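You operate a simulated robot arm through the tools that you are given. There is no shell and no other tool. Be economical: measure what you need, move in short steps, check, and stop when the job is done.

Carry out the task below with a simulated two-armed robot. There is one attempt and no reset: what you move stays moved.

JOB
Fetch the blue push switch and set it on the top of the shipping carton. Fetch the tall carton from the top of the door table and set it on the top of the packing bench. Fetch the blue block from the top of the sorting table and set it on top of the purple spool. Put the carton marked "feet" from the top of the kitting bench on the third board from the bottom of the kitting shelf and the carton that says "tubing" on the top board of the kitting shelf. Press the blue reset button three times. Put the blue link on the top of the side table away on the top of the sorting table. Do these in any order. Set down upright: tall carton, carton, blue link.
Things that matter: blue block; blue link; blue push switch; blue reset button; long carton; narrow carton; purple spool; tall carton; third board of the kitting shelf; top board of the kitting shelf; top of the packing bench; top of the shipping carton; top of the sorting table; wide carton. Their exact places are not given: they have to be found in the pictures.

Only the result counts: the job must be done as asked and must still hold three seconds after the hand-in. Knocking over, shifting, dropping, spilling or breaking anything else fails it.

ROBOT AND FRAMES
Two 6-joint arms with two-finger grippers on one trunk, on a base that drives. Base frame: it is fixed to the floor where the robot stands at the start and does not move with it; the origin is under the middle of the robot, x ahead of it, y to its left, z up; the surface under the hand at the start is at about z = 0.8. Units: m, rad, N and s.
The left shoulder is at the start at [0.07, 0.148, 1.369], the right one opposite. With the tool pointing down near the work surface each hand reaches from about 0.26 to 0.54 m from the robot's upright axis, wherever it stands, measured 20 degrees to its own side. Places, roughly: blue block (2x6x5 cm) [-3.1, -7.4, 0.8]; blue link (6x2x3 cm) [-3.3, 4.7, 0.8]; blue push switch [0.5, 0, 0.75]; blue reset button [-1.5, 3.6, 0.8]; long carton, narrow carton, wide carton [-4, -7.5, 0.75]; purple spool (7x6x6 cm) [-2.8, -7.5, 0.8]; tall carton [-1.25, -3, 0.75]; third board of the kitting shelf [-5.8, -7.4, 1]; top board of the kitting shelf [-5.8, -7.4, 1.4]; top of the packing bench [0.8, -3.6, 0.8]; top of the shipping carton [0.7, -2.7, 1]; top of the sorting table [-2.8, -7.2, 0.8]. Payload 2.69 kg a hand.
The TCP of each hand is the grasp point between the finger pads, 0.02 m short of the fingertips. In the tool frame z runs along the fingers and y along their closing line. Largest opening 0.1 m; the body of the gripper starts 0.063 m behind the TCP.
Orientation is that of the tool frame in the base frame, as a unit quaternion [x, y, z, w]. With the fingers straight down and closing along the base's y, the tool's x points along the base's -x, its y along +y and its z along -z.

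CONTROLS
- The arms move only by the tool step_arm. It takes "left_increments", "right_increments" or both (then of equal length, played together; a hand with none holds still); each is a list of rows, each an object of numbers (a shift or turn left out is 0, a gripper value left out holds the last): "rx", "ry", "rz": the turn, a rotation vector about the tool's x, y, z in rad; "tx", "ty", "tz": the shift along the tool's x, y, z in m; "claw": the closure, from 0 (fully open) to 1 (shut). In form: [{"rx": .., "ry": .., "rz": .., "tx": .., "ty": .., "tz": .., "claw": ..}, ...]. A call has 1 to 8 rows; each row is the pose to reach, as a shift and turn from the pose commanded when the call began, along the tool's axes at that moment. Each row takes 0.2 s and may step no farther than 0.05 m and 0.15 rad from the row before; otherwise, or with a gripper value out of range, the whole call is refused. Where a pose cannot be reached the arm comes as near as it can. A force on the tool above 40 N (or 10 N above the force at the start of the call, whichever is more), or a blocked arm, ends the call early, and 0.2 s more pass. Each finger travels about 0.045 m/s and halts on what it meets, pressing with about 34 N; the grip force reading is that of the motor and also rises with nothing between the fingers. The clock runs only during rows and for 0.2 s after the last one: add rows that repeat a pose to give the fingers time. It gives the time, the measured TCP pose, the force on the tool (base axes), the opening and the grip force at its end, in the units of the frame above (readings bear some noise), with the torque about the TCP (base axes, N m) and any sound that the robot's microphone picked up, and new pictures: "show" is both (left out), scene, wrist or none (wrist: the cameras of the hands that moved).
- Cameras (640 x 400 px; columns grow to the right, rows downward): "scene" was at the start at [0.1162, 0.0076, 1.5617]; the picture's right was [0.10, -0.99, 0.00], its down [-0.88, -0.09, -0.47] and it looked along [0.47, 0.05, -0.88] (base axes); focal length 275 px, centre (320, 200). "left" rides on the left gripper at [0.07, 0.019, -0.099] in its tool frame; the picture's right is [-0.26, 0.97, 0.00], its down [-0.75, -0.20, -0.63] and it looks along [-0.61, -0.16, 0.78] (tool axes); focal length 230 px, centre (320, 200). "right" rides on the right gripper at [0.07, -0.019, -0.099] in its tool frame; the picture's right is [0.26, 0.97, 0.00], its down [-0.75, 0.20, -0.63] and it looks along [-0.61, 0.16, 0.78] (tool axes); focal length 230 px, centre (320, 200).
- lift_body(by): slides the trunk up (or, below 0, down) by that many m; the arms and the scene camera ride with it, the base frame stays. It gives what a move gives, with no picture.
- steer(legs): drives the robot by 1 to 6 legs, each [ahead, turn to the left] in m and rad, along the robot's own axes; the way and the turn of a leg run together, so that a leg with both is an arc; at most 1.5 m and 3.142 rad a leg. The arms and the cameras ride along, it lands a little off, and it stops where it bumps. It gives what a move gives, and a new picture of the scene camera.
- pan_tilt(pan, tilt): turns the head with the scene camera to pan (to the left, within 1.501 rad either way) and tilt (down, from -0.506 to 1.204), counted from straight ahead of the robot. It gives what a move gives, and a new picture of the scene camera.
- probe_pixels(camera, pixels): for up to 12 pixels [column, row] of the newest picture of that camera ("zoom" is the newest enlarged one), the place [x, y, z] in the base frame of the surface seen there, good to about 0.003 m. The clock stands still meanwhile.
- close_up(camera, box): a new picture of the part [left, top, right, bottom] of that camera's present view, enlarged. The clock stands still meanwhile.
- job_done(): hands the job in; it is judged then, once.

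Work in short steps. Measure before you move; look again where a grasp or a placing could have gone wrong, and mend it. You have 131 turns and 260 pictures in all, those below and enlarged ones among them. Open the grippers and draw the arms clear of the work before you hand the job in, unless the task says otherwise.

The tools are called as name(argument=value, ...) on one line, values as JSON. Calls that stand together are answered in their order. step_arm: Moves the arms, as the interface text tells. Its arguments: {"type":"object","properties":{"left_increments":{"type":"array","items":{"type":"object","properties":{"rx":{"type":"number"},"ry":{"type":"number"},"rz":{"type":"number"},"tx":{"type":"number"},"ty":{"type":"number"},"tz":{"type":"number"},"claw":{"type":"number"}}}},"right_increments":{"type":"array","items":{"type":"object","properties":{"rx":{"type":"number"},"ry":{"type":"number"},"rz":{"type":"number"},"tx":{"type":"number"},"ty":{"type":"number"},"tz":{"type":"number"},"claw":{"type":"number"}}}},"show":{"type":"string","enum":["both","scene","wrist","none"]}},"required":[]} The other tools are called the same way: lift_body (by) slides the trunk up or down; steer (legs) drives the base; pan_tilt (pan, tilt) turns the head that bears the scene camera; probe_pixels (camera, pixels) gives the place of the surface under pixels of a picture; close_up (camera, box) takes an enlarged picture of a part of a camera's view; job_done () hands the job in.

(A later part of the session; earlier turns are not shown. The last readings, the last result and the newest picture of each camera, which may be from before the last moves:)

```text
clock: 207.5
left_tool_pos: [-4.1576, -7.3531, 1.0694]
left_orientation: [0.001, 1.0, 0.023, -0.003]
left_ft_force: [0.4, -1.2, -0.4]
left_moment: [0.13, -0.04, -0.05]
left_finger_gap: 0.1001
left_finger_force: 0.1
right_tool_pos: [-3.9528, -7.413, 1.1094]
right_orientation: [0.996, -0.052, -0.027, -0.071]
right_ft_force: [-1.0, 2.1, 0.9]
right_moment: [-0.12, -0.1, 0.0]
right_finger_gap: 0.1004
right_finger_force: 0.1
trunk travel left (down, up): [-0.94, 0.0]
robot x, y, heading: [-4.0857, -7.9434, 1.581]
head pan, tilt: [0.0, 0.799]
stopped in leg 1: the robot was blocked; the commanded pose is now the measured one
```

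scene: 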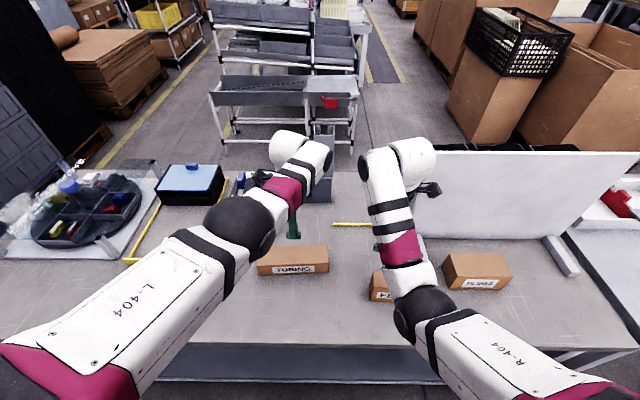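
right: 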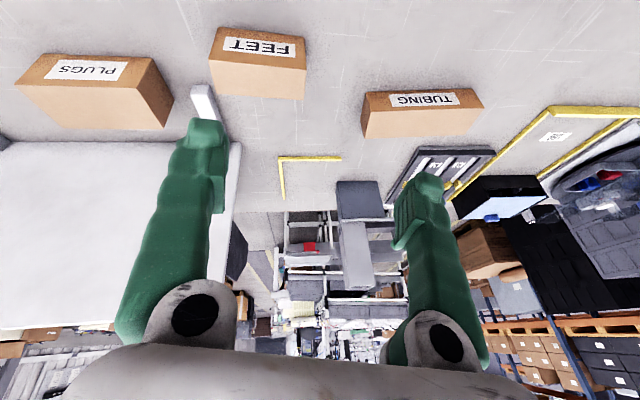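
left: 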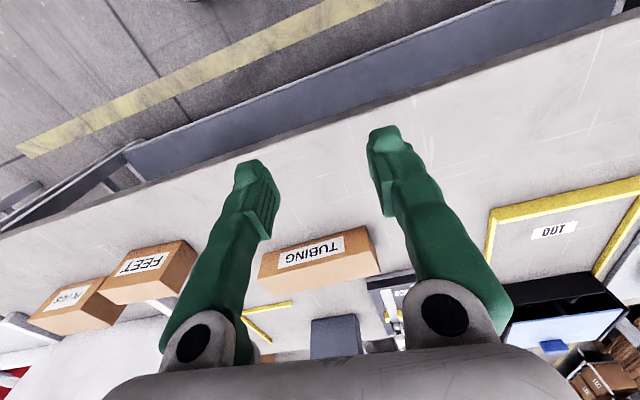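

Check whether the right wrist touched the rack panel.

probe_pixels(camera="scene", pixels=[[445, 160], [460, 180], [520, 180], [600, 175], [430, 190], [415, 150], [372, 160], [330, 160], [555, 255], [318, 185], [322, 130]])

close_up(camera="scene", box=[240, 110, 480, 260])

```text
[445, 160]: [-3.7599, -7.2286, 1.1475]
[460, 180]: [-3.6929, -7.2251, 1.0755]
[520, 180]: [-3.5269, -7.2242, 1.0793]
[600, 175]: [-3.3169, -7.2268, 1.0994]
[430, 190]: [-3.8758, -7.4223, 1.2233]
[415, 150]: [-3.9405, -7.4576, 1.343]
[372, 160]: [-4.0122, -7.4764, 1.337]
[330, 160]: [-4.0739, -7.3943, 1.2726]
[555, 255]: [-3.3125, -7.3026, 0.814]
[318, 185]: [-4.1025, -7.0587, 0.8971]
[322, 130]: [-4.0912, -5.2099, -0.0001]
```

```text
2.67 times, centred on (360, 185) of scene
```

zoom: 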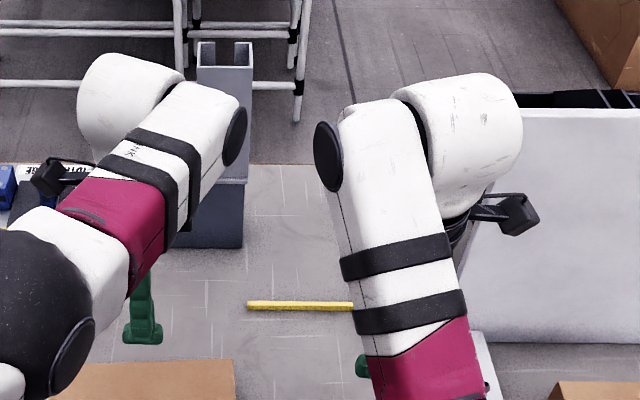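

The panel is untouched. Lower the trunk 0.15 and align both hands over their cartons.

lift_body(by=-0.15)

step_arm(left_increments=[{"rx": 0.046, "tx": 0.01, "ty": 0.006}, {"rx": 0.046, "tx": 0.02, "ty": 0.013}, {"rx": 0.046, "tx": 0.02, "ty": 0.013}], right_increments=[{"rx": -0.1, "ry": 0.04, "tx": 0.03, "ty": 0.01}, {"rx": -0.139, "ry": 0.061, "tx": 0.06, "ty": 0.019}, {"rx": -0.139, "ry": 0.061, "tx": 0.0755, "ty": 0.019}], show="both")

```text
clock: 209.2
left_tool_pos: [-4.1633, -7.3518, 0.9148]
left_orientation: [0.001, 1.0, 0.018, -0.003]
left_ft_force: [-0.2, 1.0, -0.3]
left_moment: [-0.02, -0.01, 0.0]
left_finger_gap: 0.0999
left_finger_force: 0.1
right_tool_pos: [-3.9476, -7.4034, 0.9505]
right_orientation: [0.998, -0.049, -0.015, -0.033]
right_ft_force: [-0.1, 0.7, 0.3]
right_moment: [0.0, 0.03, 0.01]
right_finger_gap: 0.0998
right_finger_force: 0.0
trunk travel left (down, up): [-0.79, 0.15]
robot x, y, heading: [-4.0898, -7.9468, 1.586]
head pan, tilt: [0.0, 0.799]
```

```text
clock: 210.0
left_tool_pos: [-4.1872, -7.3564, 0.9202]
left_orientation: [0.001, 1.0, -0.006, -0.003]
left_ft_force: [0.7, -1.0, 0.6]
left_moment: [0.01, 0.0, 0.0]
left_finger_gap: 0.1002
left_finger_force: 0.0
left hand out of reach, approached as far as the arm can: row 1, 2, 3
right_tool_pos: [-3.8744, -7.3991, 0.9233]
right_orientation: [0.998, -0.048, 0.013, 0.041]
right_ft_force: [0.3, -0.8, 0.1]
right_moment: [0.03, 0.02, 0.02]
right_finger_gap: 0.1001
right_finger_force: 0.0
right hand out of reach, approached as far as the arm can: row 1, 2, 3
trunk travel left (down, up): [-0.79, 0.15]
robot x, y, heading: [-4.0876, -7.9453, 1.587]
head pan, tilt: [0.0, 0.799]
```

scene: 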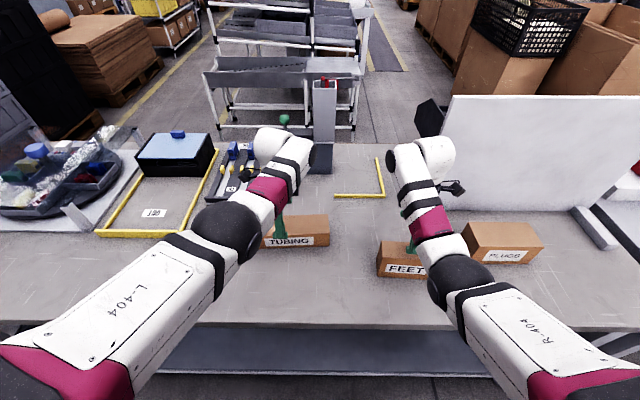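
right: 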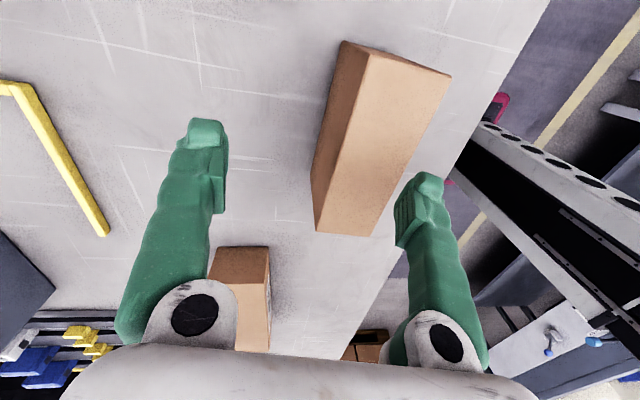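
left: 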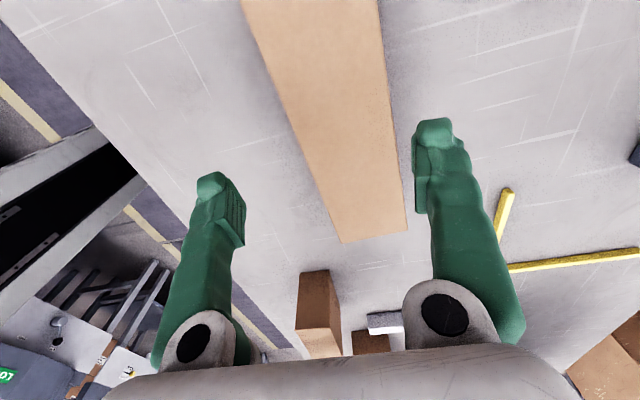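

Probe the carton tops from the wrist views for centring.

probe_pixels(camera="right", pixels=[[370, 60], [446, 78], [372, 230], [326, 226], [385, 150], [330, 120]])

probe_pixels(camera="left", pixels=[[245, 10], [375, 5], [400, 225], [346, 238], [310, 130], [388, 130]])

```text
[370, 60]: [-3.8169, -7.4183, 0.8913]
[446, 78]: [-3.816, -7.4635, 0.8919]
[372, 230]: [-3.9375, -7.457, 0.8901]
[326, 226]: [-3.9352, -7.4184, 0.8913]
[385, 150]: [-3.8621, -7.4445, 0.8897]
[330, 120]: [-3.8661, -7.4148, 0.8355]
```

```text
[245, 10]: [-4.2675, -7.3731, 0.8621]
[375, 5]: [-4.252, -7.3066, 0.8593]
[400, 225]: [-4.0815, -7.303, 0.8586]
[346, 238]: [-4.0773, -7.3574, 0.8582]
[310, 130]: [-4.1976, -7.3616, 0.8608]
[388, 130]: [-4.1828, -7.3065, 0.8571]
```

Centre the right hand over FEET (centre −3.877, −7.440), descend and grip.

step_arm(right_increments=[{"rx": 0.08, "ry": -0.03, "rz": -0.05, "ty": 0.02}, {"rx": 0.08, "ry": -0.03, "rz": -0.05, "ty": 0.041, "tx": 0.001}, {"rx": 0.08, "ry": -0.03, "rz": -0.05, "ty": 0.041, "tx": 0.001}], show="wrist")

```text
clock: 210.8
left_tool_pos: [-4.1881, -7.3557, 0.9204]
left_orientation: [0.002, 1.0, -0.006, -0.002]
left_ft_force: [0.3, 0.1, 0.4]
left_moment: [-0.02, -0.02, 0.03]
left_finger_gap: 0.1002
left_finger_force: 0.1
right_tool_pos: [-3.8782, -7.4206, 0.904]
right_orientation: [1.0, -0.023, 0.0, 0.001]
right_ft_force: [0.2, 0.4, -0.2]
right_moment: [0.0, 0.02, -0.02]
right_finger_gap: 0.1001
right_finger_force: 0.0
right hand out of reach, approached as far as the arm can: row 1, 2, 3
trunk travel left (down, up): [-0.79, 0.15]
robot x, y, heading: [-4.0871, -7.9426, 1.582]
head pan, tilt: [0.0, 0.799]
```

right: 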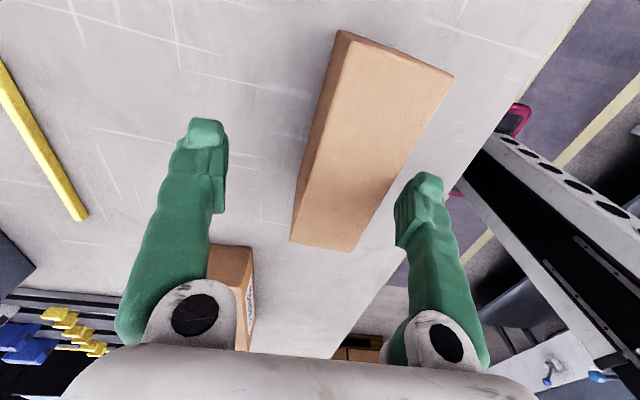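

Now straight at y −7.4206; as it goes lower it can come nearer. Descend to z≈0.846 while shifting 2 cm, then grip.

step_arm(right_increments=[{"ty": 0.01, "tz": 0.015}, {"ty": 0.02, "tz": 0.035}, {"ty": 0.02, "tz": 0.058}, {"ty": 0.02, "tz": 0.058, "claw": 1}, {"ty": 0.02, "tz": 0.058, "claw": 1}, {"ty": 0.02, "tz": 0.058, "claw": 1}, {"ty": 0.02, "tz": 0.058, "claw": 1}], show="wrist")

```text
clock: 212.4
left_tool_pos: [-4.1884, -7.3562, 0.9204]
left_orientation: [0.002, 1.0, -0.006, -0.002]
left_ft_force: [1.2, 0.8, 0.5]
left_moment: [0.01, 0.0, 0.02]
left_finger_gap: 0.1002
left_finger_force: 0.0
right_tool_pos: [-3.8784, -7.4385, 0.8459]
right_orientation: [1.0, -0.023, 0.0, 0.0]
right_ft_force: [-0.1, 0.0, 0.6]
right_moment: [0.01, 0.01, -0.02]
right_finger_gap: 0.049
right_finger_force: 29.1
trunk travel left (down, up): [-0.79, 0.15]
robot x, y, heading: [-4.0886, -7.9437, 1.583]
head pan, tilt: [0.0, 0.799]
```

right: 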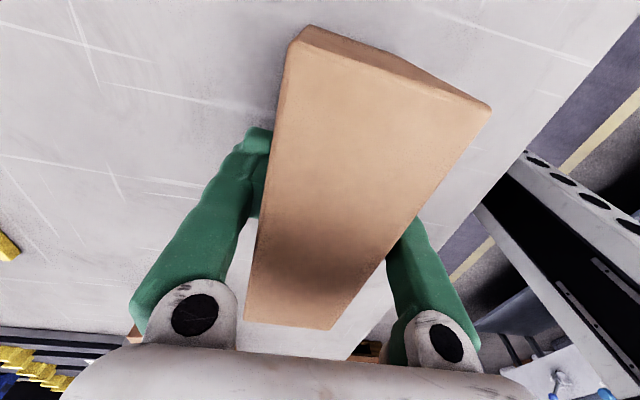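

FEET is gripped. Raise both hands before lowering the trunk for the TUBING reach.

step_arm(left_increments=[{"tz": -0.03}, {"tz": -0.06}, {"tz": -0.09}, {"tz": -0.11}, {"tz": -0.11}, {"tz": -0.11}], right_increments=[{"tz": -0.04}, {"tz": -0.075, "ty": -0.02}, {"tz": -0.11, "ty": -0.04}, {"tz": -0.15, "ty": -0.05}, {"tz": -0.19, "ty": -0.06}, {"tz": -0.23, "ty": -0.06}], show="none")

lift_body(by=-0.13)

```text
clock: 213.8
left_tool_pos: [-4.1881, -7.3524, 1.0302]
left_orientation: [0.001, 1.0, -0.006, -0.002]
left_ft_force: [0.4, 0.2, 0.8]
left_moment: [0.03, 0.0, 0.0]
left_finger_gap: 0.1
left_finger_force: 0.1
right_tool_pos: [-3.8767, -7.3336, 1.0698]
right_orientation: [1.0, -0.024, 0.0, 0.002]
right_ft_force: [-0.2, 0.3, -1.2]
right_moment: [0.0, -0.04, 0.01]
right_finger_gap: 0.0488
right_finger_force: 34.4
right hand out of reach, approached as far as the arm can: row 2, 3, 4, 5, 6
trunk travel left (down, up): [-0.79, 0.15]
robot x, y, heading: [-4.0886, -7.9453, 1.582]
head pan, tilt: [0.0, 0.799]
```

```text
clock: 215.4
left_tool_pos: [-4.1873, -7.3526, 0.8998]
left_orientation: [0.002, 1.0, -0.006, -0.004]
left_ft_force: [0.6, -0.5, -0.6]
left_moment: [-0.01, 0.03, 0.05]
left_finger_gap: 0.1001
left_finger_force: 0.0
right_tool_pos: [-3.8759, -7.3346, 0.9399]
right_orientation: [1.0, -0.023, 0.001, 0.001]
right_ft_force: [0.8, 1.3, -2.4]
right_moment: [-0.01, 0.02, 0.0]
right_finger_gap: 0.0489
right_finger_force: 33.5
trunk travel left (down, up): [-0.66, 0.28]
robot x, y, heading: [-4.09, -7.9412, 1.583]
head pan, tilt: [0.0, 0.799]
```

Centre over TUBING, descend to z≈0.832 and grip.

step_arm(left_increments=[{"tx": -0.009, "ty": 0.016}, {"tx": -0.009, "ty": 0.016, "tz": 0.035}, {"tx": -0.009, "ty": 0.016, "tz": 0.067}, {"tx": -0.009, "ty": 0.016, "tz": 0.067, "claw": 1}, {"tx": -0.009, "ty": 0.016, "tz": 0.067, "claw": 1}, {"tx": -0.009, "ty": 0.016, "tz": 0.067, "claw": 1}], show="wrist")

```text
clock: 216.8
left_tool_pos: [-4.1844, -7.3466, 0.8403]
left_orientation: [0.002, 1.0, -0.002, -0.003]
left_ft_force: [-1.1, 8.2, 21.8]
left_moment: [-0.52, -0.02, 0.14]
left_finger_gap: 0.0756
left_finger_force: 34.3
left hand out of reach, approached as far as the arm can: row 1, 2, 3, 4, 5, 6
right_tool_pos: [-3.8747, -7.3363, 0.9411]
right_orientation: [1.0, -0.024, -0.001, 0.0]
right_ft_force: [0.0, -0.1, -2.0]
right_moment: [-0.01, -0.02, 0.01]
right_finger_gap: 0.0488
right_finger_force: 33.8
trunk travel left (down, up): [-0.66, 0.28]
robot x, y, heading: [-4.0873, -7.9419, 1.58]
head pan, tilt: [0.0, 0.799]
```

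left: 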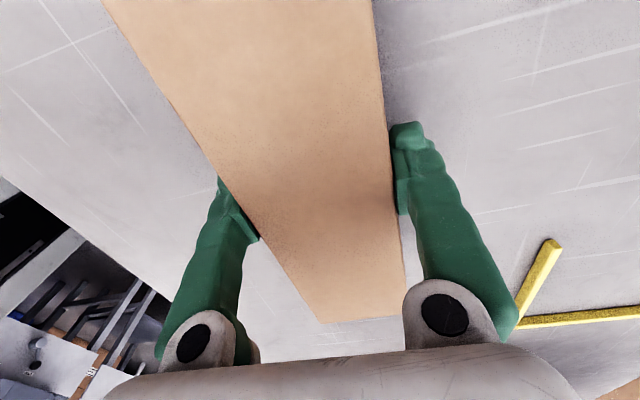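

Gripped at 0.0756 m with some downward strain; raise 4 cm and check.

step_arm(left_increments=[{"tz": -0.01}, {"tz": -0.025}, {"tz": -0.05}], show="both")

```text
clock: 217.6
left_tool_pos: [-4.1843, -7.3454, 0.8886]
left_orientation: [0.002, 1.0, -0.009, -0.003]
left_ft_force: [-0.2, -0.6, -2.0]
left_moment: [0.03, 0.0, 0.01]
left_finger_gap: 0.0751
left_finger_force: 33.6
right_tool_pos: [-3.876, -7.3344, 0.9382]
right_orientation: [1.0, -0.024, 0.0, 0.001]
right_ft_force: [-0.2, 0.4, -2.0]
right_moment: [-0.02, -0.02, 0.01]
right_finger_gap: 0.0487
right_finger_force: 34.3
trunk travel left (down, up): [-0.66, 0.28]
robot x, y, heading: [-4.0899, -7.9417, 1.585]
head pan, tilt: [0.0, 0.799]
```

scene: 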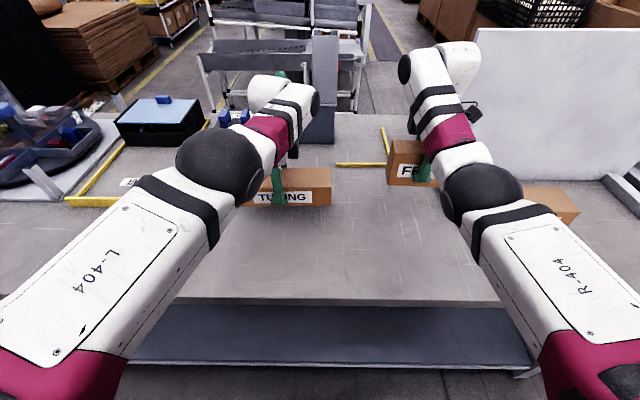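
left: 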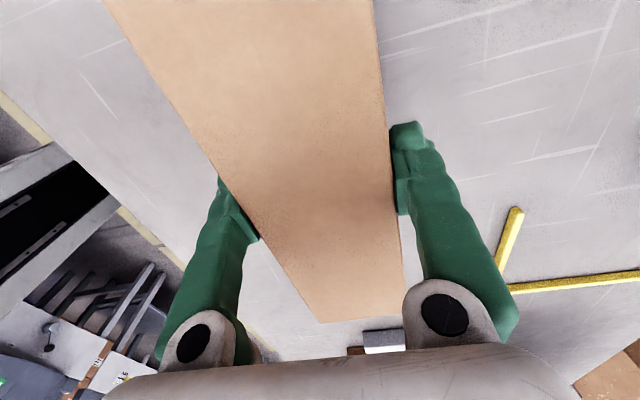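

Both cartons are held. Raise the trunk, back into the aisle, turn west and look.

lift_body(by=0.28)

steer(legs=[[-0.32, 0], [0, 1.56]])

```text
clock: 220.4
left_tool_pos: [-4.1842, -7.3415, 1.1668]
left_orientation: [0.001, 1.0, -0.007, -0.004]
left_ft_force: [0.5, 0.4, -2.5]
left_moment: [-0.02, 0.04, 0.02]
left_finger_gap: 0.0747
left_finger_force: 34.1
right_tool_pos: [-3.8762, -7.3326, 1.2176]
right_orientation: [1.0, -0.023, 0.0, 0.002]
right_ft_force: [0.1, 0.8, -2.1]
right_moment: [0.01, 0.01, 0.01]
right_finger_gap: 0.049
right_finger_force: 34.0
trunk travel left (down, up): [-0.94, 0.0]
robot x, y, heading: [-4.0831, -7.9401, 1.584]
head pan, tilt: [0.0, 0.799]
```

```text
clock: 221.7
left_tool_pos: [-4.167, -7.4091, 1.1924]
left_orientation: [0.018, 0.999, 0.042, 0.017]
left_ft_force: [-0.3, 1.3, -4.0]
left_moment: [-0.12, -0.06, -0.01]
left_finger_gap: 0.0742
left_finger_force: 33.7
right_tool_pos: [-3.8776, -7.4215, 1.2061]
right_orientation: [0.999, -0.033, -0.001, 0.003]
right_ft_force: [-0.5, 0.3, -2.5]
right_moment: [-0.01, -0.04, -0.02]
right_finger_gap: 0.0487
right_finger_force: 34.1
trunk travel left (down, up): [-0.94, 0.0]
robot x, y, heading: [-4.0807, -8.0465, 1.581]
head pan, tilt: [0.0, 0.799]
stopped in leg 1: the robot was blocked; the commanded pose is now the measured one
```

scene: 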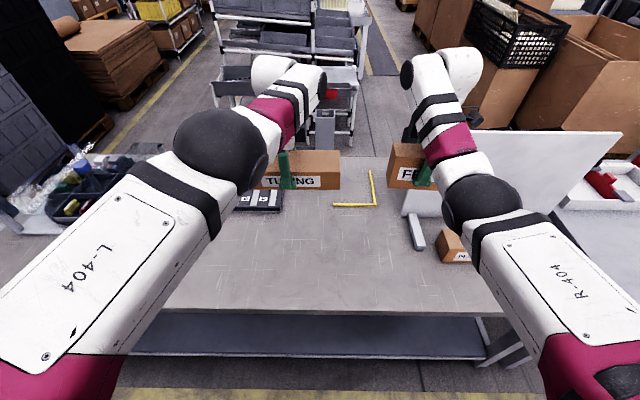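

The arms hit their outer limit while backing. Draw both hands 6 cm in, straighten the left, then continue.

step_arm(left_increments=[{"rx": 0.04, "ry": 0.015, "ty": -0.03}, {"rx": 0.084, "ry": 0.03, "ty": -0.06}, {"rx": 0.084, "ry": 0.03, "ty": -0.06}], right_increments=[{"ty": 0.02}, {"ty": 0.05}, {"ty": 0.05}], show="none")

steer(legs=[[-0.23, 0], [0, 1.56]])

```text
clock: 222.3
left_tool_pos: [-4.0422, -7.3471, 1.3303]
left_orientation: [0.106, 0.965, 0.222, 0.093]
left_ft_force: [2.3, 0.0, -3.8]
left_moment: [0.03, 0.11, 0.08]
left_finger_gap: 0.0737
left_finger_force: 34.1
left hand out of reach, approached as far as the arm can: row 1, 2, 3
right_tool_pos: [-3.8528, -7.4237, 1.1369]
right_orientation: [0.995, -0.097, -0.03, 0.005]
right_ft_force: [-0.7, 0.5, 0.0]
right_moment: [-0.05, -0.07, -0.02]
right_finger_gap: 0.049
right_finger_force: 33.7
right hand out of reach, approached as far as the arm can: row 1, 2, 3
trunk travel left (down, up): [-0.94, 0.0]
robot x, y, heading: [-4.0857, -8.0421, 1.575]
head pan, tilt: [0.0, 0.799]
stopped in row 3 (right hand): the arm was blocked; the commanded pose is now the measured one
```

```text
clock: 223.4
left_tool_pos: [-4.0588, -7.4387, 1.3344]
left_orientation: [0.097, 0.969, 0.216, 0.075]
left_ft_force: [-1.1, 1.1, -5.4]
left_moment: [0.01, -0.14, -0.06]
left_finger_gap: 0.0734
left_finger_force: 34.2
right_tool_pos: [-3.8628, -7.4939, 1.1593]
right_orientation: [0.996, -0.079, -0.025, -0.015]
right_ft_force: [-0.5, 0.1, -2.2]
right_moment: [-0.01, -0.01, 0.03]
right_finger_gap: 0.0489
right_finger_force: 33.4
trunk travel left (down, up): [-0.94, 0.0]
robot x, y, heading: [-4.0817, -8.1054, 1.579]
head pan, tilt: [0.0, 0.799]
stopped in leg 1: the robot was blocked; the commanded pose is now the measured one
```

scene: 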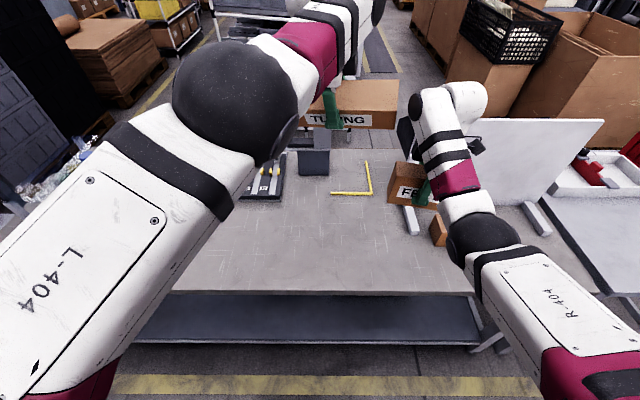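

The left arm jumped again near its stretched limit. Bring it back to a well-bent pose (x −4.23, y −7.56, z 1.2, tool down) and the right in by 6 cm.

step_arm(left_increments=[{"tx": 0.025, "ty": -0.033, "tz": 0.006, "rx": 0.1, "ry": 0.02}, {"tx": 0.05, "ty": -0.066, "tz": 0.012, "rx": 0.2, "ry": 0.045}, {"tx": 0.075, "ty": -0.098, "tz": 0.018, "rx": 0.3, "ry": 0.07}, {"tx": 0.1, "ty": -0.131, "tz": 0.025, "rx": 0.4, "ry": 0.09}, {"tx": 0.126, "ty": -0.164, "tz": 0.031, "rx": 0.435, "ry": 0.1}, {"tx": 0.151, "ty": -0.197, "tz": 0.037, "rx": 0.435, "ry": 0.1}, {"tx": 0.151, "ty": -0.197, "tz": 0.037, "rx": 0.435, "ry": 0.1}], right_increments=[{"rx": -0.026, "ry": 0.05, "ty": 0.01}, {"rx": -0.026, "ry": 0.05, "ty": 0.02}, {"rx": -0.026, "ry": 0.05, "ty": 0.03}, {"rx": -0.026, "ry": 0.05, "ty": 0.04}, {"rx": -0.026, "ry": 0.05, "ty": 0.05}, {"rx": -0.026, "ry": 0.05, "ty": 0.06}, {"rx": -0.026, "ry": 0.05, "ty": 0.06}], show="both")

```text
clock: 223.9
left_tool_pos: [-4.0093, -7.3925, 1.3983]
left_orientation: [0.156, 0.932, 0.297, 0.139]
left_ft_force: [1.3, 0.9, -2.5]
left_moment: [-0.07, 0.1, 0.02]
left_finger_gap: 0.0734
left_finger_force: 34.3
left hand out of reach, approached as far as the arm can: row 1, 2
right_tool_pos: [-3.8474, -7.4983, 1.0993]
right_orientation: [0.992, -0.123, -0.023, 0.004]
right_ft_force: [-0.5, 1.2, -1.1]
right_moment: [-0.01, -0.01, -0.01]
right_finger_gap: 0.0487
right_finger_force: 34.1
right hand out of reach, approached as far as the arm can: row 1, 2
trunk travel left (down, up): [-0.94, 0.0]
robot x, y, heading: [-4.0858, -8.104, 1.57]
head pan, tilt: [0.0, 0.799]
stopped in row 2 (right hand): the arm was blocked; the commanded pose is now the measured one
```

scene: 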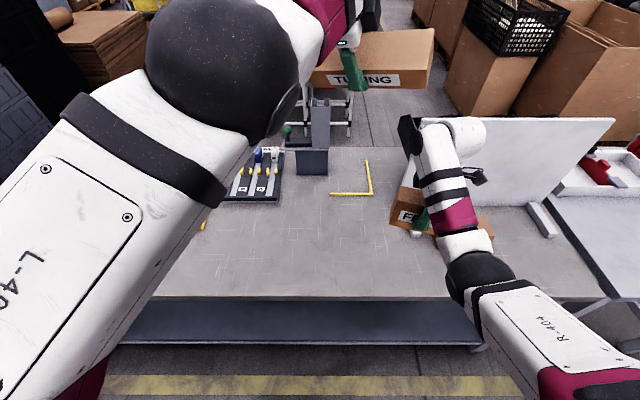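
right: 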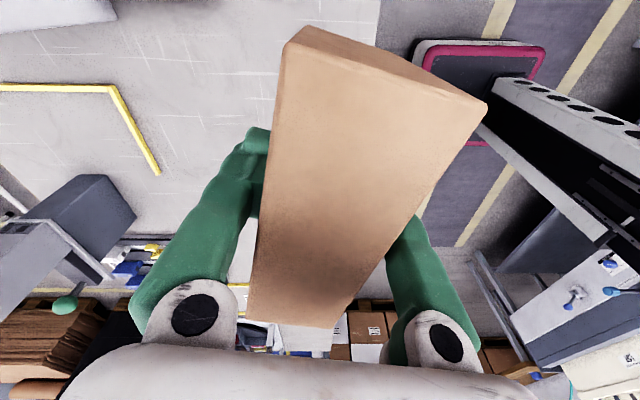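
left: 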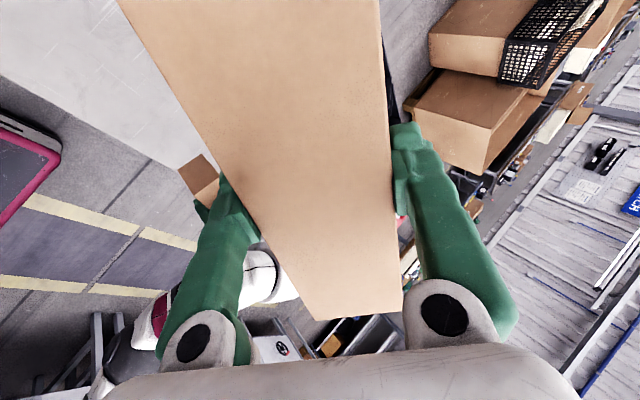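

The TUBING carton seems to be bearing on the right wrist. Move only the left hand: first sideways away, then back down while straightening.

step_arm(left_increments=[{"tx": 0.045, "rx": 0.1, "ry": 0.03}, {"tx": 0.09, "rx": 0.2, "ry": 0.06}, {"tx": 0.135, "rx": 0.3, "ry": 0.09}, {"tx": 0.147, "ty": -0.045, "rx": 0.4, "ry": 0.12}, {"tx": 0.147, "ty": -0.092, "rx": 0.5, "ry": 0.15}, {"tx": 0.147, "ty": -0.139, "rx": 0.6, "ry": 0.18}, {"tx": 0.147, "ty": -0.187, "rx": 0.643, "ry": 0.18}, {"tx": 0.147, "ty": -0.235, "rx": 0.643, "ry": 0.18}], show="scene")

```text
clock: 224.2
left_tool_pos: [-4.0333, -7.4407, 1.4097]
left_orientation: [0.144, 0.947, 0.266, 0.109]
left_ft_force: [-1.6, -1.4, -4.0]
left_moment: [0.01, -0.04, -0.04]
left_finger_gap: 0.0733
left_finger_force: 34.1
left hand out of reach, approached as far as the arm can: row 1
right_tool_pos: [-3.8492, -7.5418, 1.0956]
right_orientation: [0.989, -0.139, -0.036, -0.03]
right_ft_force: [-0.5, 0.7, -0.5]
right_moment: [-0.1, -0.06, 0.03]
right_finger_gap: 0.0493
right_finger_force: 33.6
trunk travel left (down, up): [-0.94, 0.0]
robot x, y, heading: [-4.0846, -8.1017, 1.574]
head pan, tilt: [0.0, 0.799]
stopped in row 1 (left hand): the arm was blocked; the commanded pose is now the measured one
```

scene: 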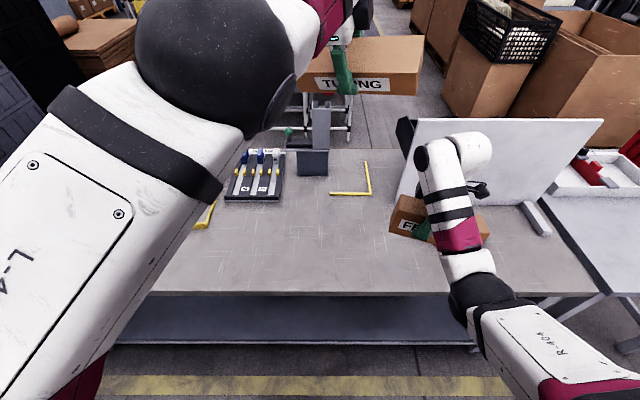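

The left arm is fully stretched, so large inward steps are jammed. Pull it in with very small growing steps straight toward the shoulder.

step_arm(left_increments=[{"ty": -0.003, "tz": -0.001}, {"ty": -0.008, "tz": -0.0025}, {"ty": -0.015, "tz": -0.0045}, {"ty": -0.024, "tz": -0.007}, {"ty": -0.036, "tz": -0.011}, {"ty": -0.05, "tz": -0.015}, {"ty": -0.068, "tz": -0.02}, {"ty": -0.09, "tz": -0.027}], show="none")

```text
clock: 224.5
left_tool_pos: [-4.0392, -7.4845, 1.4323]
left_orientation: [0.142, 0.947, 0.272, 0.094]
left_ft_force: [-0.4, -2.1, -1.5]
left_moment: [0.11, 0.01, 0.04]
left_finger_gap: 0.0731
left_finger_force: 33.9
right_tool_pos: [-3.8529, -7.5626, 1.131]
right_orientation: [0.989, -0.124, -0.042, -0.071]
right_ft_force: [0.2, -0.4, -2.3]
right_moment: [0.02, 0.02, 0.02]
right_finger_gap: 0.0489
right_finger_force: 34.3
trunk travel left (down, up): [-0.94, 0.0]
robot x, y, heading: [-4.0849, -8.1028, 1.571]
head pan, tilt: [0.0, 0.799]
stopped in row 1 (right hand): the arm was blocked; the commanded pose is now the measured one
```

Both arms are still in motion after each stop. Let things settle with a head move, then read the state.

pan_tilt(pan=0.3, tilt=0.45)

```text
clock: 225.4
left_tool_pos: [-4.0432, -7.4765, 1.4245]
left_orientation: [0.139, 0.95, 0.264, 0.089]
left_ft_force: [0.7, -0.4, -2.1]
left_moment: [0.08, 0.06, 0.03]
left_finger_gap: 0.0731
left_finger_force: 34.2
right_tool_pos: [-3.8526, -7.5537, 1.126]
right_orientation: [0.989, -0.125, -0.039, -0.061]
right_ft_force: [1.0, -0.6, -1.6]
right_moment: [0.03, 0.04, 0.03]
right_finger_gap: 0.0488
right_finger_force: 34.4
trunk travel left (down, up): [-0.94, 0.0]
robot x, y, heading: [-4.0844, -8.1047, 1.572]
head pan, tilt: [0.3, 0.45]
```

scene: 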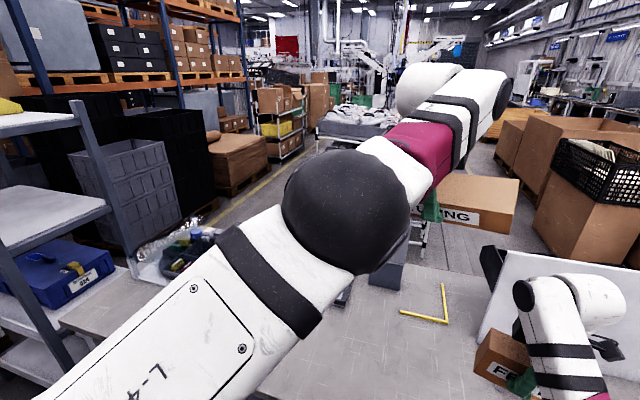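

Settled. Now straighten the left hand slowly while drawing it in to about (−4.15, −7.60, 1.40).

step_arm(left_increments=[{"tx": 0.003, "ty": -0.006, "tz": -0.003, "rx": 0.022, "ry": 0.004}, {"tx": 0.007, "ty": -0.014, "tz": -0.006, "rx": 0.056, "ry": 0.01}, {"tx": 0.013, "ty": -0.028, "tz": -0.013, "rx": 0.11, "ry": 0.02}, {"tx": 0.022, "ty": -0.047, "tz": -0.022, "rx": 0.19, "ry": 0.035}, {"tx": 0.033, "ty": -0.069, "tz": -0.032, "rx": 0.278, "ry": 0.05}, {"tx": 0.043, "ty": -0.091, "tz": -0.042, "rx": 0.367, "ry": 0.067}, {"tx": 0.054, "ty": -0.115, "tz": -0.053, "rx": 0.46, "ry": 0.085}, {"tx": 0.065, "ty": -0.138, "tz": -0.064, "rx": 0.556, "ry": 0.102}], show="none")

```text
clock: 227.2
left_tool_pos: [-4.1362, -7.5572, 1.4039]
left_orientation: [0.146, 0.989, -0.009, -0.001]
left_ft_force: [-0.4, 0.2, -3.1]
left_moment: [-0.02, 0.01, 0.01]
left_finger_gap: 0.0729
left_finger_force: 33.8
left hand out of reach, approached as far as the arm can: row 1, 2, 3, 4, 5, 6, 7, 8
right_tool_pos: [-3.8528, -7.5477, 1.1224]
right_orientation: [0.99, -0.124, -0.038, -0.058]
right_ft_force: [-1.4, 0.1, -1.6]
right_moment: [0.0, -0.03, -0.02]
right_finger_gap: 0.0489
right_finger_force: 33.8
trunk travel left (down, up): [-0.94, 0.0]
robot x, y, heading: [-4.0845, -8.1021, 1.573]
head pan, tilt: [0.3, 0.45]
```

Left is now straight, z 1.404. Continue: fix yaw on both, raise the left to z≈1.50 while drawing it in.

step_arm(left_increments=[{"tx": 0.0, "ty": -0.006, "tz": -0.003, "rz": -0.02}, {"tx": 0.001, "ty": -0.015, "tz": -0.01, "rz": -0.05}, {"tx": 0.002, "ty": -0.027, "tz": -0.02, "rz": -0.09}, {"tx": 0.004, "ty": -0.04, "tz": -0.034, "rz": -0.14}, {"tx": 0.005, "ty": -0.054, "tz": -0.05, "rz": -0.19}, {"tx": 0.006, "ty": -0.068, "tz": -0.067, "rz": -0.24}, {"tx": 0.008, "ty": -0.08, "tz": -0.083, "rz": -0.29}, {"tx": 0.0085, "ty": -0.089, "tz": -0.096, "rz": -0.29}], right_increments=[{"rx": -0.01, "ry": 0.008, "rz": -0.02}, {"rx": -0.02, "ry": 0.018, "rz": -0.05}, {"rx": -0.035, "ry": 0.03, "rz": -0.085}, {"rx": -0.05, "ry": 0.044, "rz": -0.12}, {"rx": -0.067, "ry": 0.056, "rz": -0.155}, {"rx": -0.082, "ry": 0.069, "rz": -0.19}, {"rx": -0.097, "ry": 0.081, "rz": -0.223}, {"rx": -0.106, "ry": 0.089, "rz": -0.244}], show="none")

steer(legs=[[-0.18, 0], [0, 1.57]])

```text
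clock: 229.0
left_tool_pos: [-4.1347, -7.5587, 1.4141]
left_orientation: [0.13, 0.991, -0.003, -0.001]
left_ft_force: [0.5, 0.3, -1.7]
left_moment: [-0.01, -0.01, 0.02]
left_finger_gap: 0.0732
left_finger_force: 34.0
left hand out of reach, approached as far as the arm can: row 1, 2, 3, 4, 5, 6, 7, 8
right_tool_pos: [-3.8504, -7.5359, 1.1129]
right_orientation: [1.0, -0.003, 0.007, 0.0]
right_ft_force: [0.0, -0.5, -2.7]
right_moment: [-0.05, 0.02, 0.02]
right_finger_gap: 0.049
right_finger_force: 34.3
right hand out of reach, approached as far as the arm can: row 2, 3, 4, 5, 6, 7, 8
trunk travel left (down, up): [-0.94, 0.0]
robot x, y, heading: [-4.0867, -8.1039, 1.574]
head pan, tilt: [0.3, 0.45]
```

```text
clock: 230.2
left_tool_pos: [-4.119, -7.6515, 1.4513]
left_orientation: [0.152, 0.987, 0.058, 0.007]
left_ft_force: [-0.6, 2.1, -3.9]
left_moment: [-0.13, 0.01, -0.03]
left_finger_gap: 0.0729
left_finger_force: 33.4
right_tool_pos: [-3.8524, -7.6397, 1.0961]
right_orientation: [1.0, -0.007, 0.005, -0.005]
right_ft_force: [0.4, 0.9, -3.3]
right_moment: [-0.07, 0.01, 0.0]
right_finger_gap: 0.0487
right_finger_force: 33.8
trunk travel left (down, up): [-0.94, 0.0]
robot x, y, heading: [-4.0836, -8.2142, 1.576]
head pan, tilt: [0.3, 0.45]
stopped in leg 1: the robot was blocked; the commanded pose is now the measured one
```

scene: 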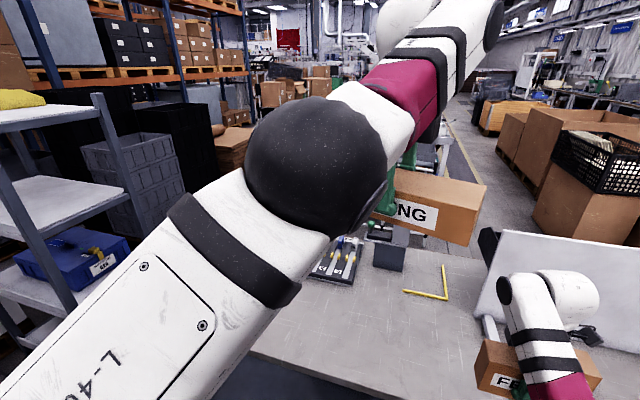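

Near 1.41 m the tool-down pose meets a wrist limit, so I'll allow a small forward tilt for the top board. The robot is at y −8.21, which suffices; turn west and drive.

steer(legs=[[0, 1.566], [1.5, 0]])

```text
clock: 231.2
left_tool_pos: [-4.1128, -7.6682, 1.5266]
left_orientation: [0.18, 0.962, 0.203, 0.044]
left_ft_force: [0.2, -3.6, -2.0]
left_moment: [0.24, 0.04, 0.04]
left_finger_gap: 0.0729
left_finger_force: 34.0
right_tool_pos: [-3.8634, -7.69, 1.1064]
right_orientation: [0.997, -0.006, -0.013, -0.078]
right_ft_force: [0.5, -0.6, -1.8]
right_moment: [-0.06, 0.04, 0.04]
right_finger_gap: 0.0489
right_finger_force: 33.6
trunk travel left (down, up): [-0.94, 0.0]
robot x, y, heading: [-4.0855, -8.2137, 1.604]
head pan, tilt: [0.3, 0.45]
stopped in leg 1: the robot was blocked; the commanded pose is now the measured one
```

scene: 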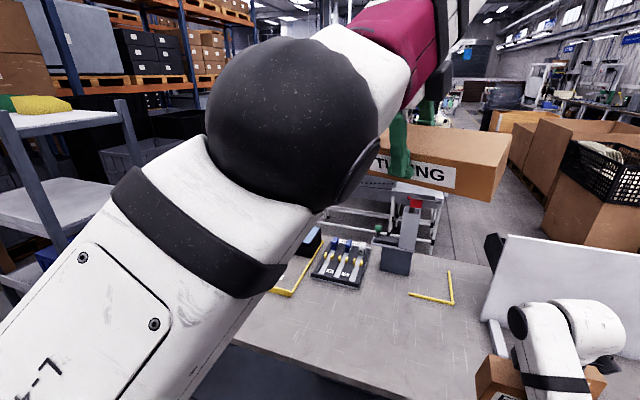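

Let it settle with a head move, then turn and drive.

pan_tilt(pan=0, tilt=0.5)

steer(legs=[[0, 1.537], [1.5, 0]])

```text
clock: 231.9
left_tool_pos: [-4.1173, -7.6489, 1.5096]
left_orientation: [0.176, 0.966, 0.184, 0.044]
left_ft_force: [-0.4, -0.7, -1.8]
left_moment: [0.07, 0.02, 0.02]
left_finger_gap: 0.0726
left_finger_force: 34.3
right_tool_pos: [-3.8662, -7.6738, 1.0977]
right_orientation: [0.998, -0.006, -0.012, -0.067]
right_ft_force: [-0.2, 0.2, -3.4]
right_moment: [-0.02, -0.03, 0.03]
right_finger_gap: 0.0489
right_finger_force: 34.2
trunk travel left (down, up): [-0.94, 0.0]
robot x, y, heading: [-4.0877, -8.2132, 1.607]
head pan, tilt: [0.0, 0.499]
```

scene: 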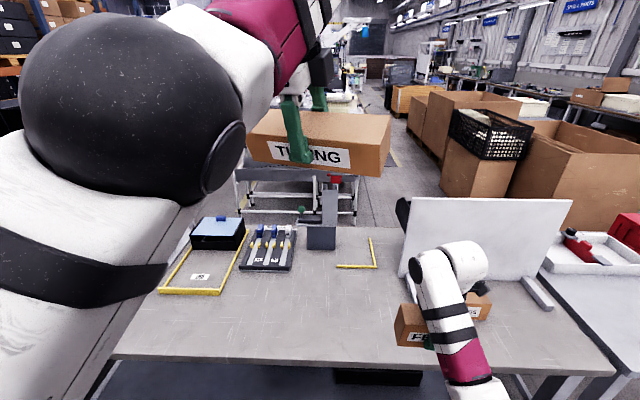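

```text
clock: 243.1
left_tool_pos: [-6.1544, -8.1462, 1.4981]
left_orientation: [-0.533, 0.828, 0.152, -0.084]
left_ft_force: [0.2, 0.5, -2.6]
left_moment: [-0.04, -0.01, 0.0]
left_finger_gap: 0.0726
left_finger_force: 33.9
right_tool_pos: [-6.1131, -7.8967, 1.0959]
right_orientation: [0.735, 0.676, -0.046, -0.037]
right_ft_force: [-0.1, 0.1, -2.5]
right_moment: [0.03, -0.02, 0.02]
right_finger_gap: 0.0488
right_finger_force: 34.0
trunk travel left (down, up): [-0.94, 0.0]
robot x, y, heading: [-5.5883, -8.1557, 3.101]
head pan, tilt: [0.0, 0.499]
```

scene: 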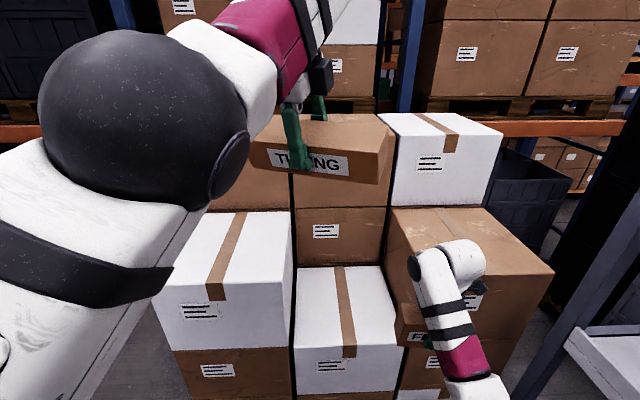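

Measure the boxes ahead before manoeuvring.

probe_pixels(camera="scene", pixels=[[340, 300], [235, 250], [480, 235], [545, 275], [440, 150], [500, 330], [570, 340], [610, 330]])

```text
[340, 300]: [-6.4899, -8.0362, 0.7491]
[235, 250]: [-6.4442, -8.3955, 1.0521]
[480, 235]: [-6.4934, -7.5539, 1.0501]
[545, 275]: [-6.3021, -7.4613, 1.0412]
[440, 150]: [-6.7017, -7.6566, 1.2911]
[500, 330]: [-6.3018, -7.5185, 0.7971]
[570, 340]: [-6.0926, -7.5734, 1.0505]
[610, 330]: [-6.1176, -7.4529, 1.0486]
```

Boxes are at x≤−6.44 on this side. Swing left slightly, creep forward 0.15, then turn right to face the shelf.

steer(legs=[[0, 0.5], [0.15, 0], [0, -2.03]])

```text
clock: 245.6
left_tool_pos: [-6.1576, -8.4578, 1.4982]
left_orientation: [0.723, -0.669, -0.126, 0.118]
left_ft_force: [0.1, 0.0, -2.2]
left_moment: [0.03, 0.0, 0.0]
left_finger_gap: 0.0725
left_finger_force: 34.4
right_tool_pos: [-6.2452, -8.2205, 1.0888]
right_orientation: [0.57, 0.82, -0.051, -0.028]
right_ft_force: [15.0, 3.4, 4.1]
right_moment: [-0.01, 2.11, -1.34]
right_finger_gap: 0.0488
right_finger_force: 34.3
trunk travel left (down, up): [-0.94, 0.0]
robot x, y, heading: [-5.6609, -8.1936, -2.678]
head pan, tilt: [0.0, 0.499]
stopped in leg 2: the force on the tool passed its limit at 162 N (the readings are from after the stop); the commanded pose is now the measured one
```

scene: 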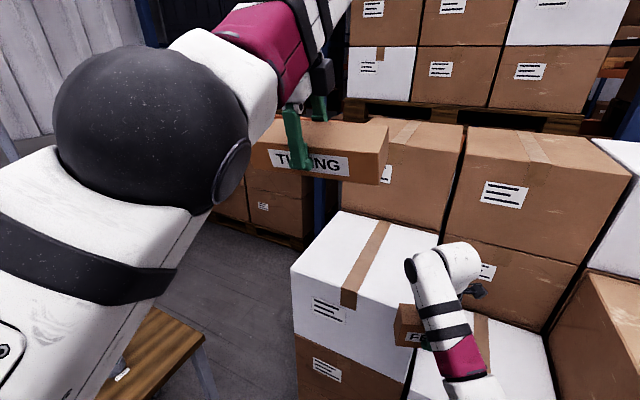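

FEET brushed a box ahead. Back off 5 cm and turn right to heading 1.9, then check the surroundings.

probe_pixels(camera="scene", pixels=[[330, 300], [310, 250], [190, 340], [150, 330], [205, 355], [475, 340]])

steer(legs=[[-0.05, 0], [0, -1.7]])

```text
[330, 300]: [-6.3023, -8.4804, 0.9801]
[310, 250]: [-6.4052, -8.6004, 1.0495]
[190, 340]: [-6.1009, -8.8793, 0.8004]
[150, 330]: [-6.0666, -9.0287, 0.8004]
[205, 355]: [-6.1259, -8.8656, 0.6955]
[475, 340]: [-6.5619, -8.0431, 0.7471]
```

```text
clock: 249.4
left_tool_pos: [-6.0362, -7.7854, 1.495]
left_orientation: [-0.203, 0.964, 0.168, -0.021]
left_ft_force: [-0.3, 0.6, -2.8]
left_moment: [-0.03, -0.02, -0.01]
left_finger_gap: 0.0721
left_finger_force: 33.8
right_tool_pos: [-5.8456, -7.6335, 1.0814]
right_orientation: [0.937, 0.346, -0.033, -0.039]
right_ft_force: [1.9, -10.9, 1.5]
right_moment: [0.33, -0.16, -0.49]
right_finger_gap: 0.0489
right_finger_force: 34.4
trunk travel left (down, up): [-0.94, 0.0]
robot x, y, heading: [-5.622, -8.1696, 2.371]
head pan, tilt: [0.0, 0.499]
stopped in leg 2: the force on the tool passed its limit at 43 N (the readings are from after the stop); the commanded pose is now the measured one
```

scene: 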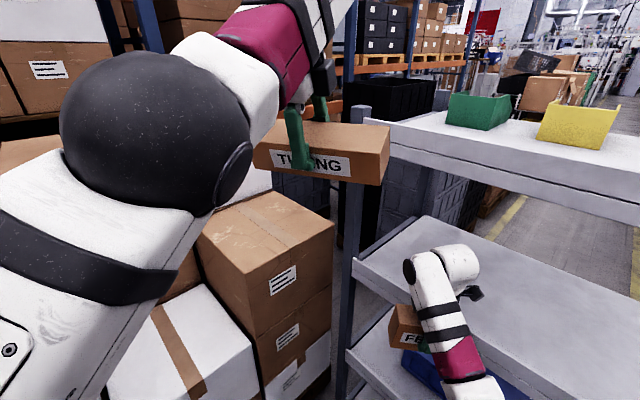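

FEET bears on the third board's front rim (bottom at 1.035 < 1.049). Back off 0.12, then raise the right hand 9 cm and shift it inward 8 cm.

steer(legs=[[-0.12, 0]])

step_arm(right_increments=[{"tz": -0.005}, {"tz": -0.015, "tx": -0.005}, {"tz": -0.03, "tx": -0.015}, {"tz": -0.045, "tx": -0.027}, {"tz": -0.06, "tx": -0.04}, {"tz": -0.075, "tx": -0.055}, {"tz": -0.09, "tx": -0.07}, {"tz": -0.09, "tx": -0.08}], show="scene")

```text
clock: 250.6
left_tool_pos: [-5.9659, -7.8476, 1.485]
left_orientation: [-0.203, 0.966, 0.159, -0.018]
left_ft_force: [-1.2, 1.2, -3.0]
left_moment: [-0.03, -0.11, -0.02]
left_finger_gap: 0.0722
left_finger_force: 33.8
right_tool_pos: [-5.7701, -7.7018, 1.0739]
right_orientation: [0.937, 0.346, -0.031, -0.031]
right_ft_force: [0.6, -0.6, -1.6]
right_moment: [-0.01, 0.0, 0.01]
right_finger_gap: 0.049
right_finger_force: 33.9
trunk travel left (down, up): [-0.94, 0.0]
robot x, y, heading: [-5.5319, -8.2545, 2.367]
head pan, tilt: [0.0, 0.499]
```

scene: 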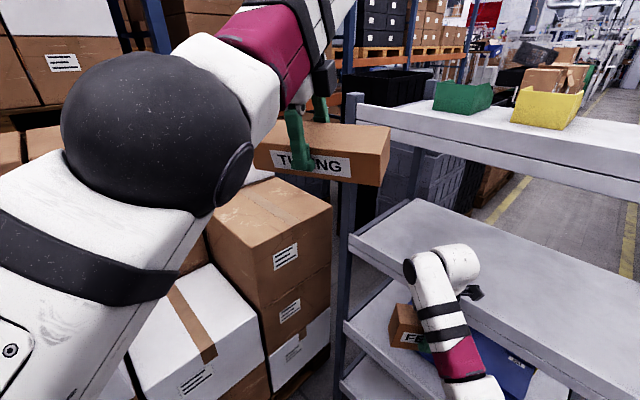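

```text
clock: 251.2
left_tool_pos: [-5.9533, -7.848, 1.5497]
left_orientation: [-0.171, 0.951, 0.257, -0.034]
left_ft_force: [-0.3, -0.2, -2.7]
left_moment: [-0.01, 0.0, 0.01]
left_finger_gap: 0.072
left_finger_force: 34.0
right_tool_pos: [-5.758, -7.7234, 1.0937]
right_orientation: [0.934, 0.341, -0.067, -0.082]
right_ft_force: [-1.0, 1.3, -2.8]
right_moment: [-0.1, -0.07, -0.02]
right_finger_gap: 0.0486
right_finger_force: 34.1
right hand out of reach, approached as far as the arm can: row 1, 2
trunk travel left (down, up): [-0.94, 0.0]
robot x, y, heading: [-5.5357, -8.2559, 2.373]
head pan, tilt: [0.0, 0.499]
stopped in row 2 (right hand): the arm was blocked; the commanded pose is now the measured one
```

scene: 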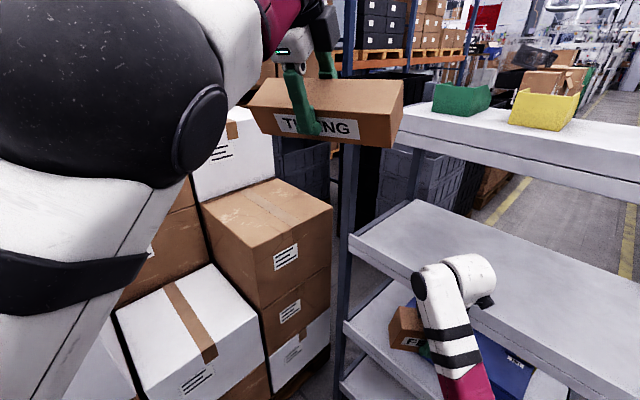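

Both arms wobble near their fold limit. Let it settle by panning, then raise the right hand while extending it forward.

pan_tilt(pan=-0.1, tilt=0.5)

step_arm(right_increments=[{"ty": -0.01, "tz": -0.003}, {"ty": -0.025, "tz": -0.012}, {"ty": -0.04, "tz": -0.027}, {"ty": -0.05, "tz": -0.042}, {"ty": -0.055, "tz": -0.06}, {"ty": -0.06, "tz": -0.075, "tx": -0.01}, {"ty": -0.06, "tz": -0.085, "tx": -0.025}, {"ty": -0.06, "tz": -0.09, "tx": -0.04}], show="none")

```text
clock: 251.9
left_tool_pos: [-5.9637, -7.8516, 1.5071]
left_orientation: [-0.196, 0.961, 0.196, -0.02]
left_ft_force: [-0.9, 1.9, -2.8]
left_moment: [-0.1, -0.03, 0.01]
left_finger_gap: 0.0722
left_finger_force: 33.9
right_tool_pos: [-5.7634, -7.7153, 1.0861]
right_orientation: [0.936, 0.343, -0.047, -0.055]
right_ft_force: [-0.5, 0.1, -1.3]
right_moment: [0.04, -0.01, 0.02]
right_finger_gap: 0.0489
right_finger_force: 34.1
trunk travel left (down, up): [-0.94, 0.0]
robot x, y, heading: [-5.5345, -8.2515, 2.377]
head pan, tilt: [-0.099, 0.499]
```

scene: 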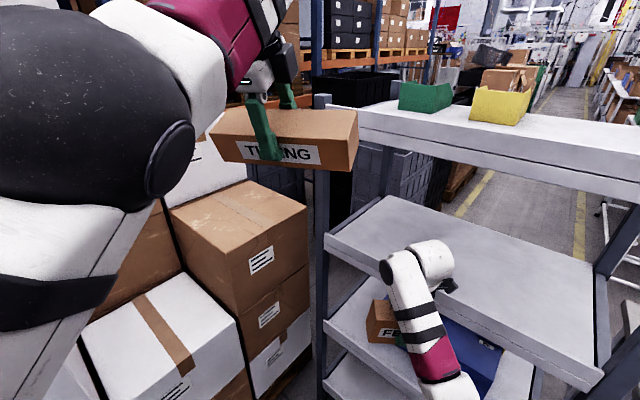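

```text
clock: 253.7
left_tool_pos: [-5.9478, -7.8694, 1.515]
left_orientation: [-0.197, 0.959, 0.202, -0.025]
left_ft_force: [0.3, -0.2, -2.1]
left_moment: [-0.01, 0.03, -0.02]
left_finger_gap: 0.0721
left_finger_force: 33.9
right_tool_pos: [-5.8278, -7.6978, 1.1787]
right_orientation: [0.937, 0.343, -0.045, -0.055]
right_ft_force: [0.8, -0.1, -1.4]
right_moment: [0.03, -0.02, -0.01]
right_finger_gap: 0.0489
right_finger_force: 34.5
right hand out of reach, approached as far as the arm can: row 1, 2, 3, 4, 5, 6, 7, 8
trunk travel left (down, up): [-0.94, 0.0]
robot x, y, heading: [-5.5329, -8.2526, 2.377]
head pan, tilt: [-0.099, 0.499]
```

Right hand is now at z 1.179. Measure the bins on the top board, and raise the left slightly / lower the right to clear both boards.

probe_pixels(camera="scene", pixels=[[425, 105], [402, 108], [450, 108], [475, 115], [505, 118], [525, 105], [345, 110], [400, 135]])

step_arm(left_increments=[{"ty": 0.001, "tz": -0.003}, {"ty": 0.004, "tz": -0.009}, {"ty": 0.007, "tz": -0.016}, {"ty": 0.01, "tz": -0.023}, {"ty": 0.01, "tz": -0.023}], right_increments=[{"tz": 0.005}, {"tz": 0.015}, {"tz": 0.03}, {"tz": 0.045}, {"tz": 0.052}], show="none")

```text
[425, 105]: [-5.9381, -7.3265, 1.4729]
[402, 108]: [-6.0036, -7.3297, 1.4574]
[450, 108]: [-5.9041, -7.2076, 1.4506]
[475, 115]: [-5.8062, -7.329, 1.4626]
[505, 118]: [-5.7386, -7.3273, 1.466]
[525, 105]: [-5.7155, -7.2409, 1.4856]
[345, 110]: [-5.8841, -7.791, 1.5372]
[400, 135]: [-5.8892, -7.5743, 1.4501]
```

```text
clock: 254.9
left_tool_pos: [-5.9464, -7.871, 1.5285]
left_orientation: [-0.195, 0.96, 0.198, -0.026]
left_ft_force: [-0.3, 0.5, -2.7]
left_moment: [-0.02, 0.01, -0.02]
left_finger_gap: 0.0723
left_finger_force: 33.5
left hand out of reach, approached as far as the arm can: row 3, 4, 5
right_tool_pos: [-5.8333, -7.6904, 1.1251]
right_orientation: [0.937, 0.343, -0.045, -0.055]
right_ft_force: [0.8, 1.0, -1.9]
right_moment: [-0.01, -0.01, -0.03]
right_finger_gap: 0.0492
right_finger_force: 34.1
trunk travel left (down, up): [-0.94, 0.0]
robot x, y, heading: [-5.5364, -8.2545, 2.377]
head pan, tilt: [-0.099, 0.499]
```

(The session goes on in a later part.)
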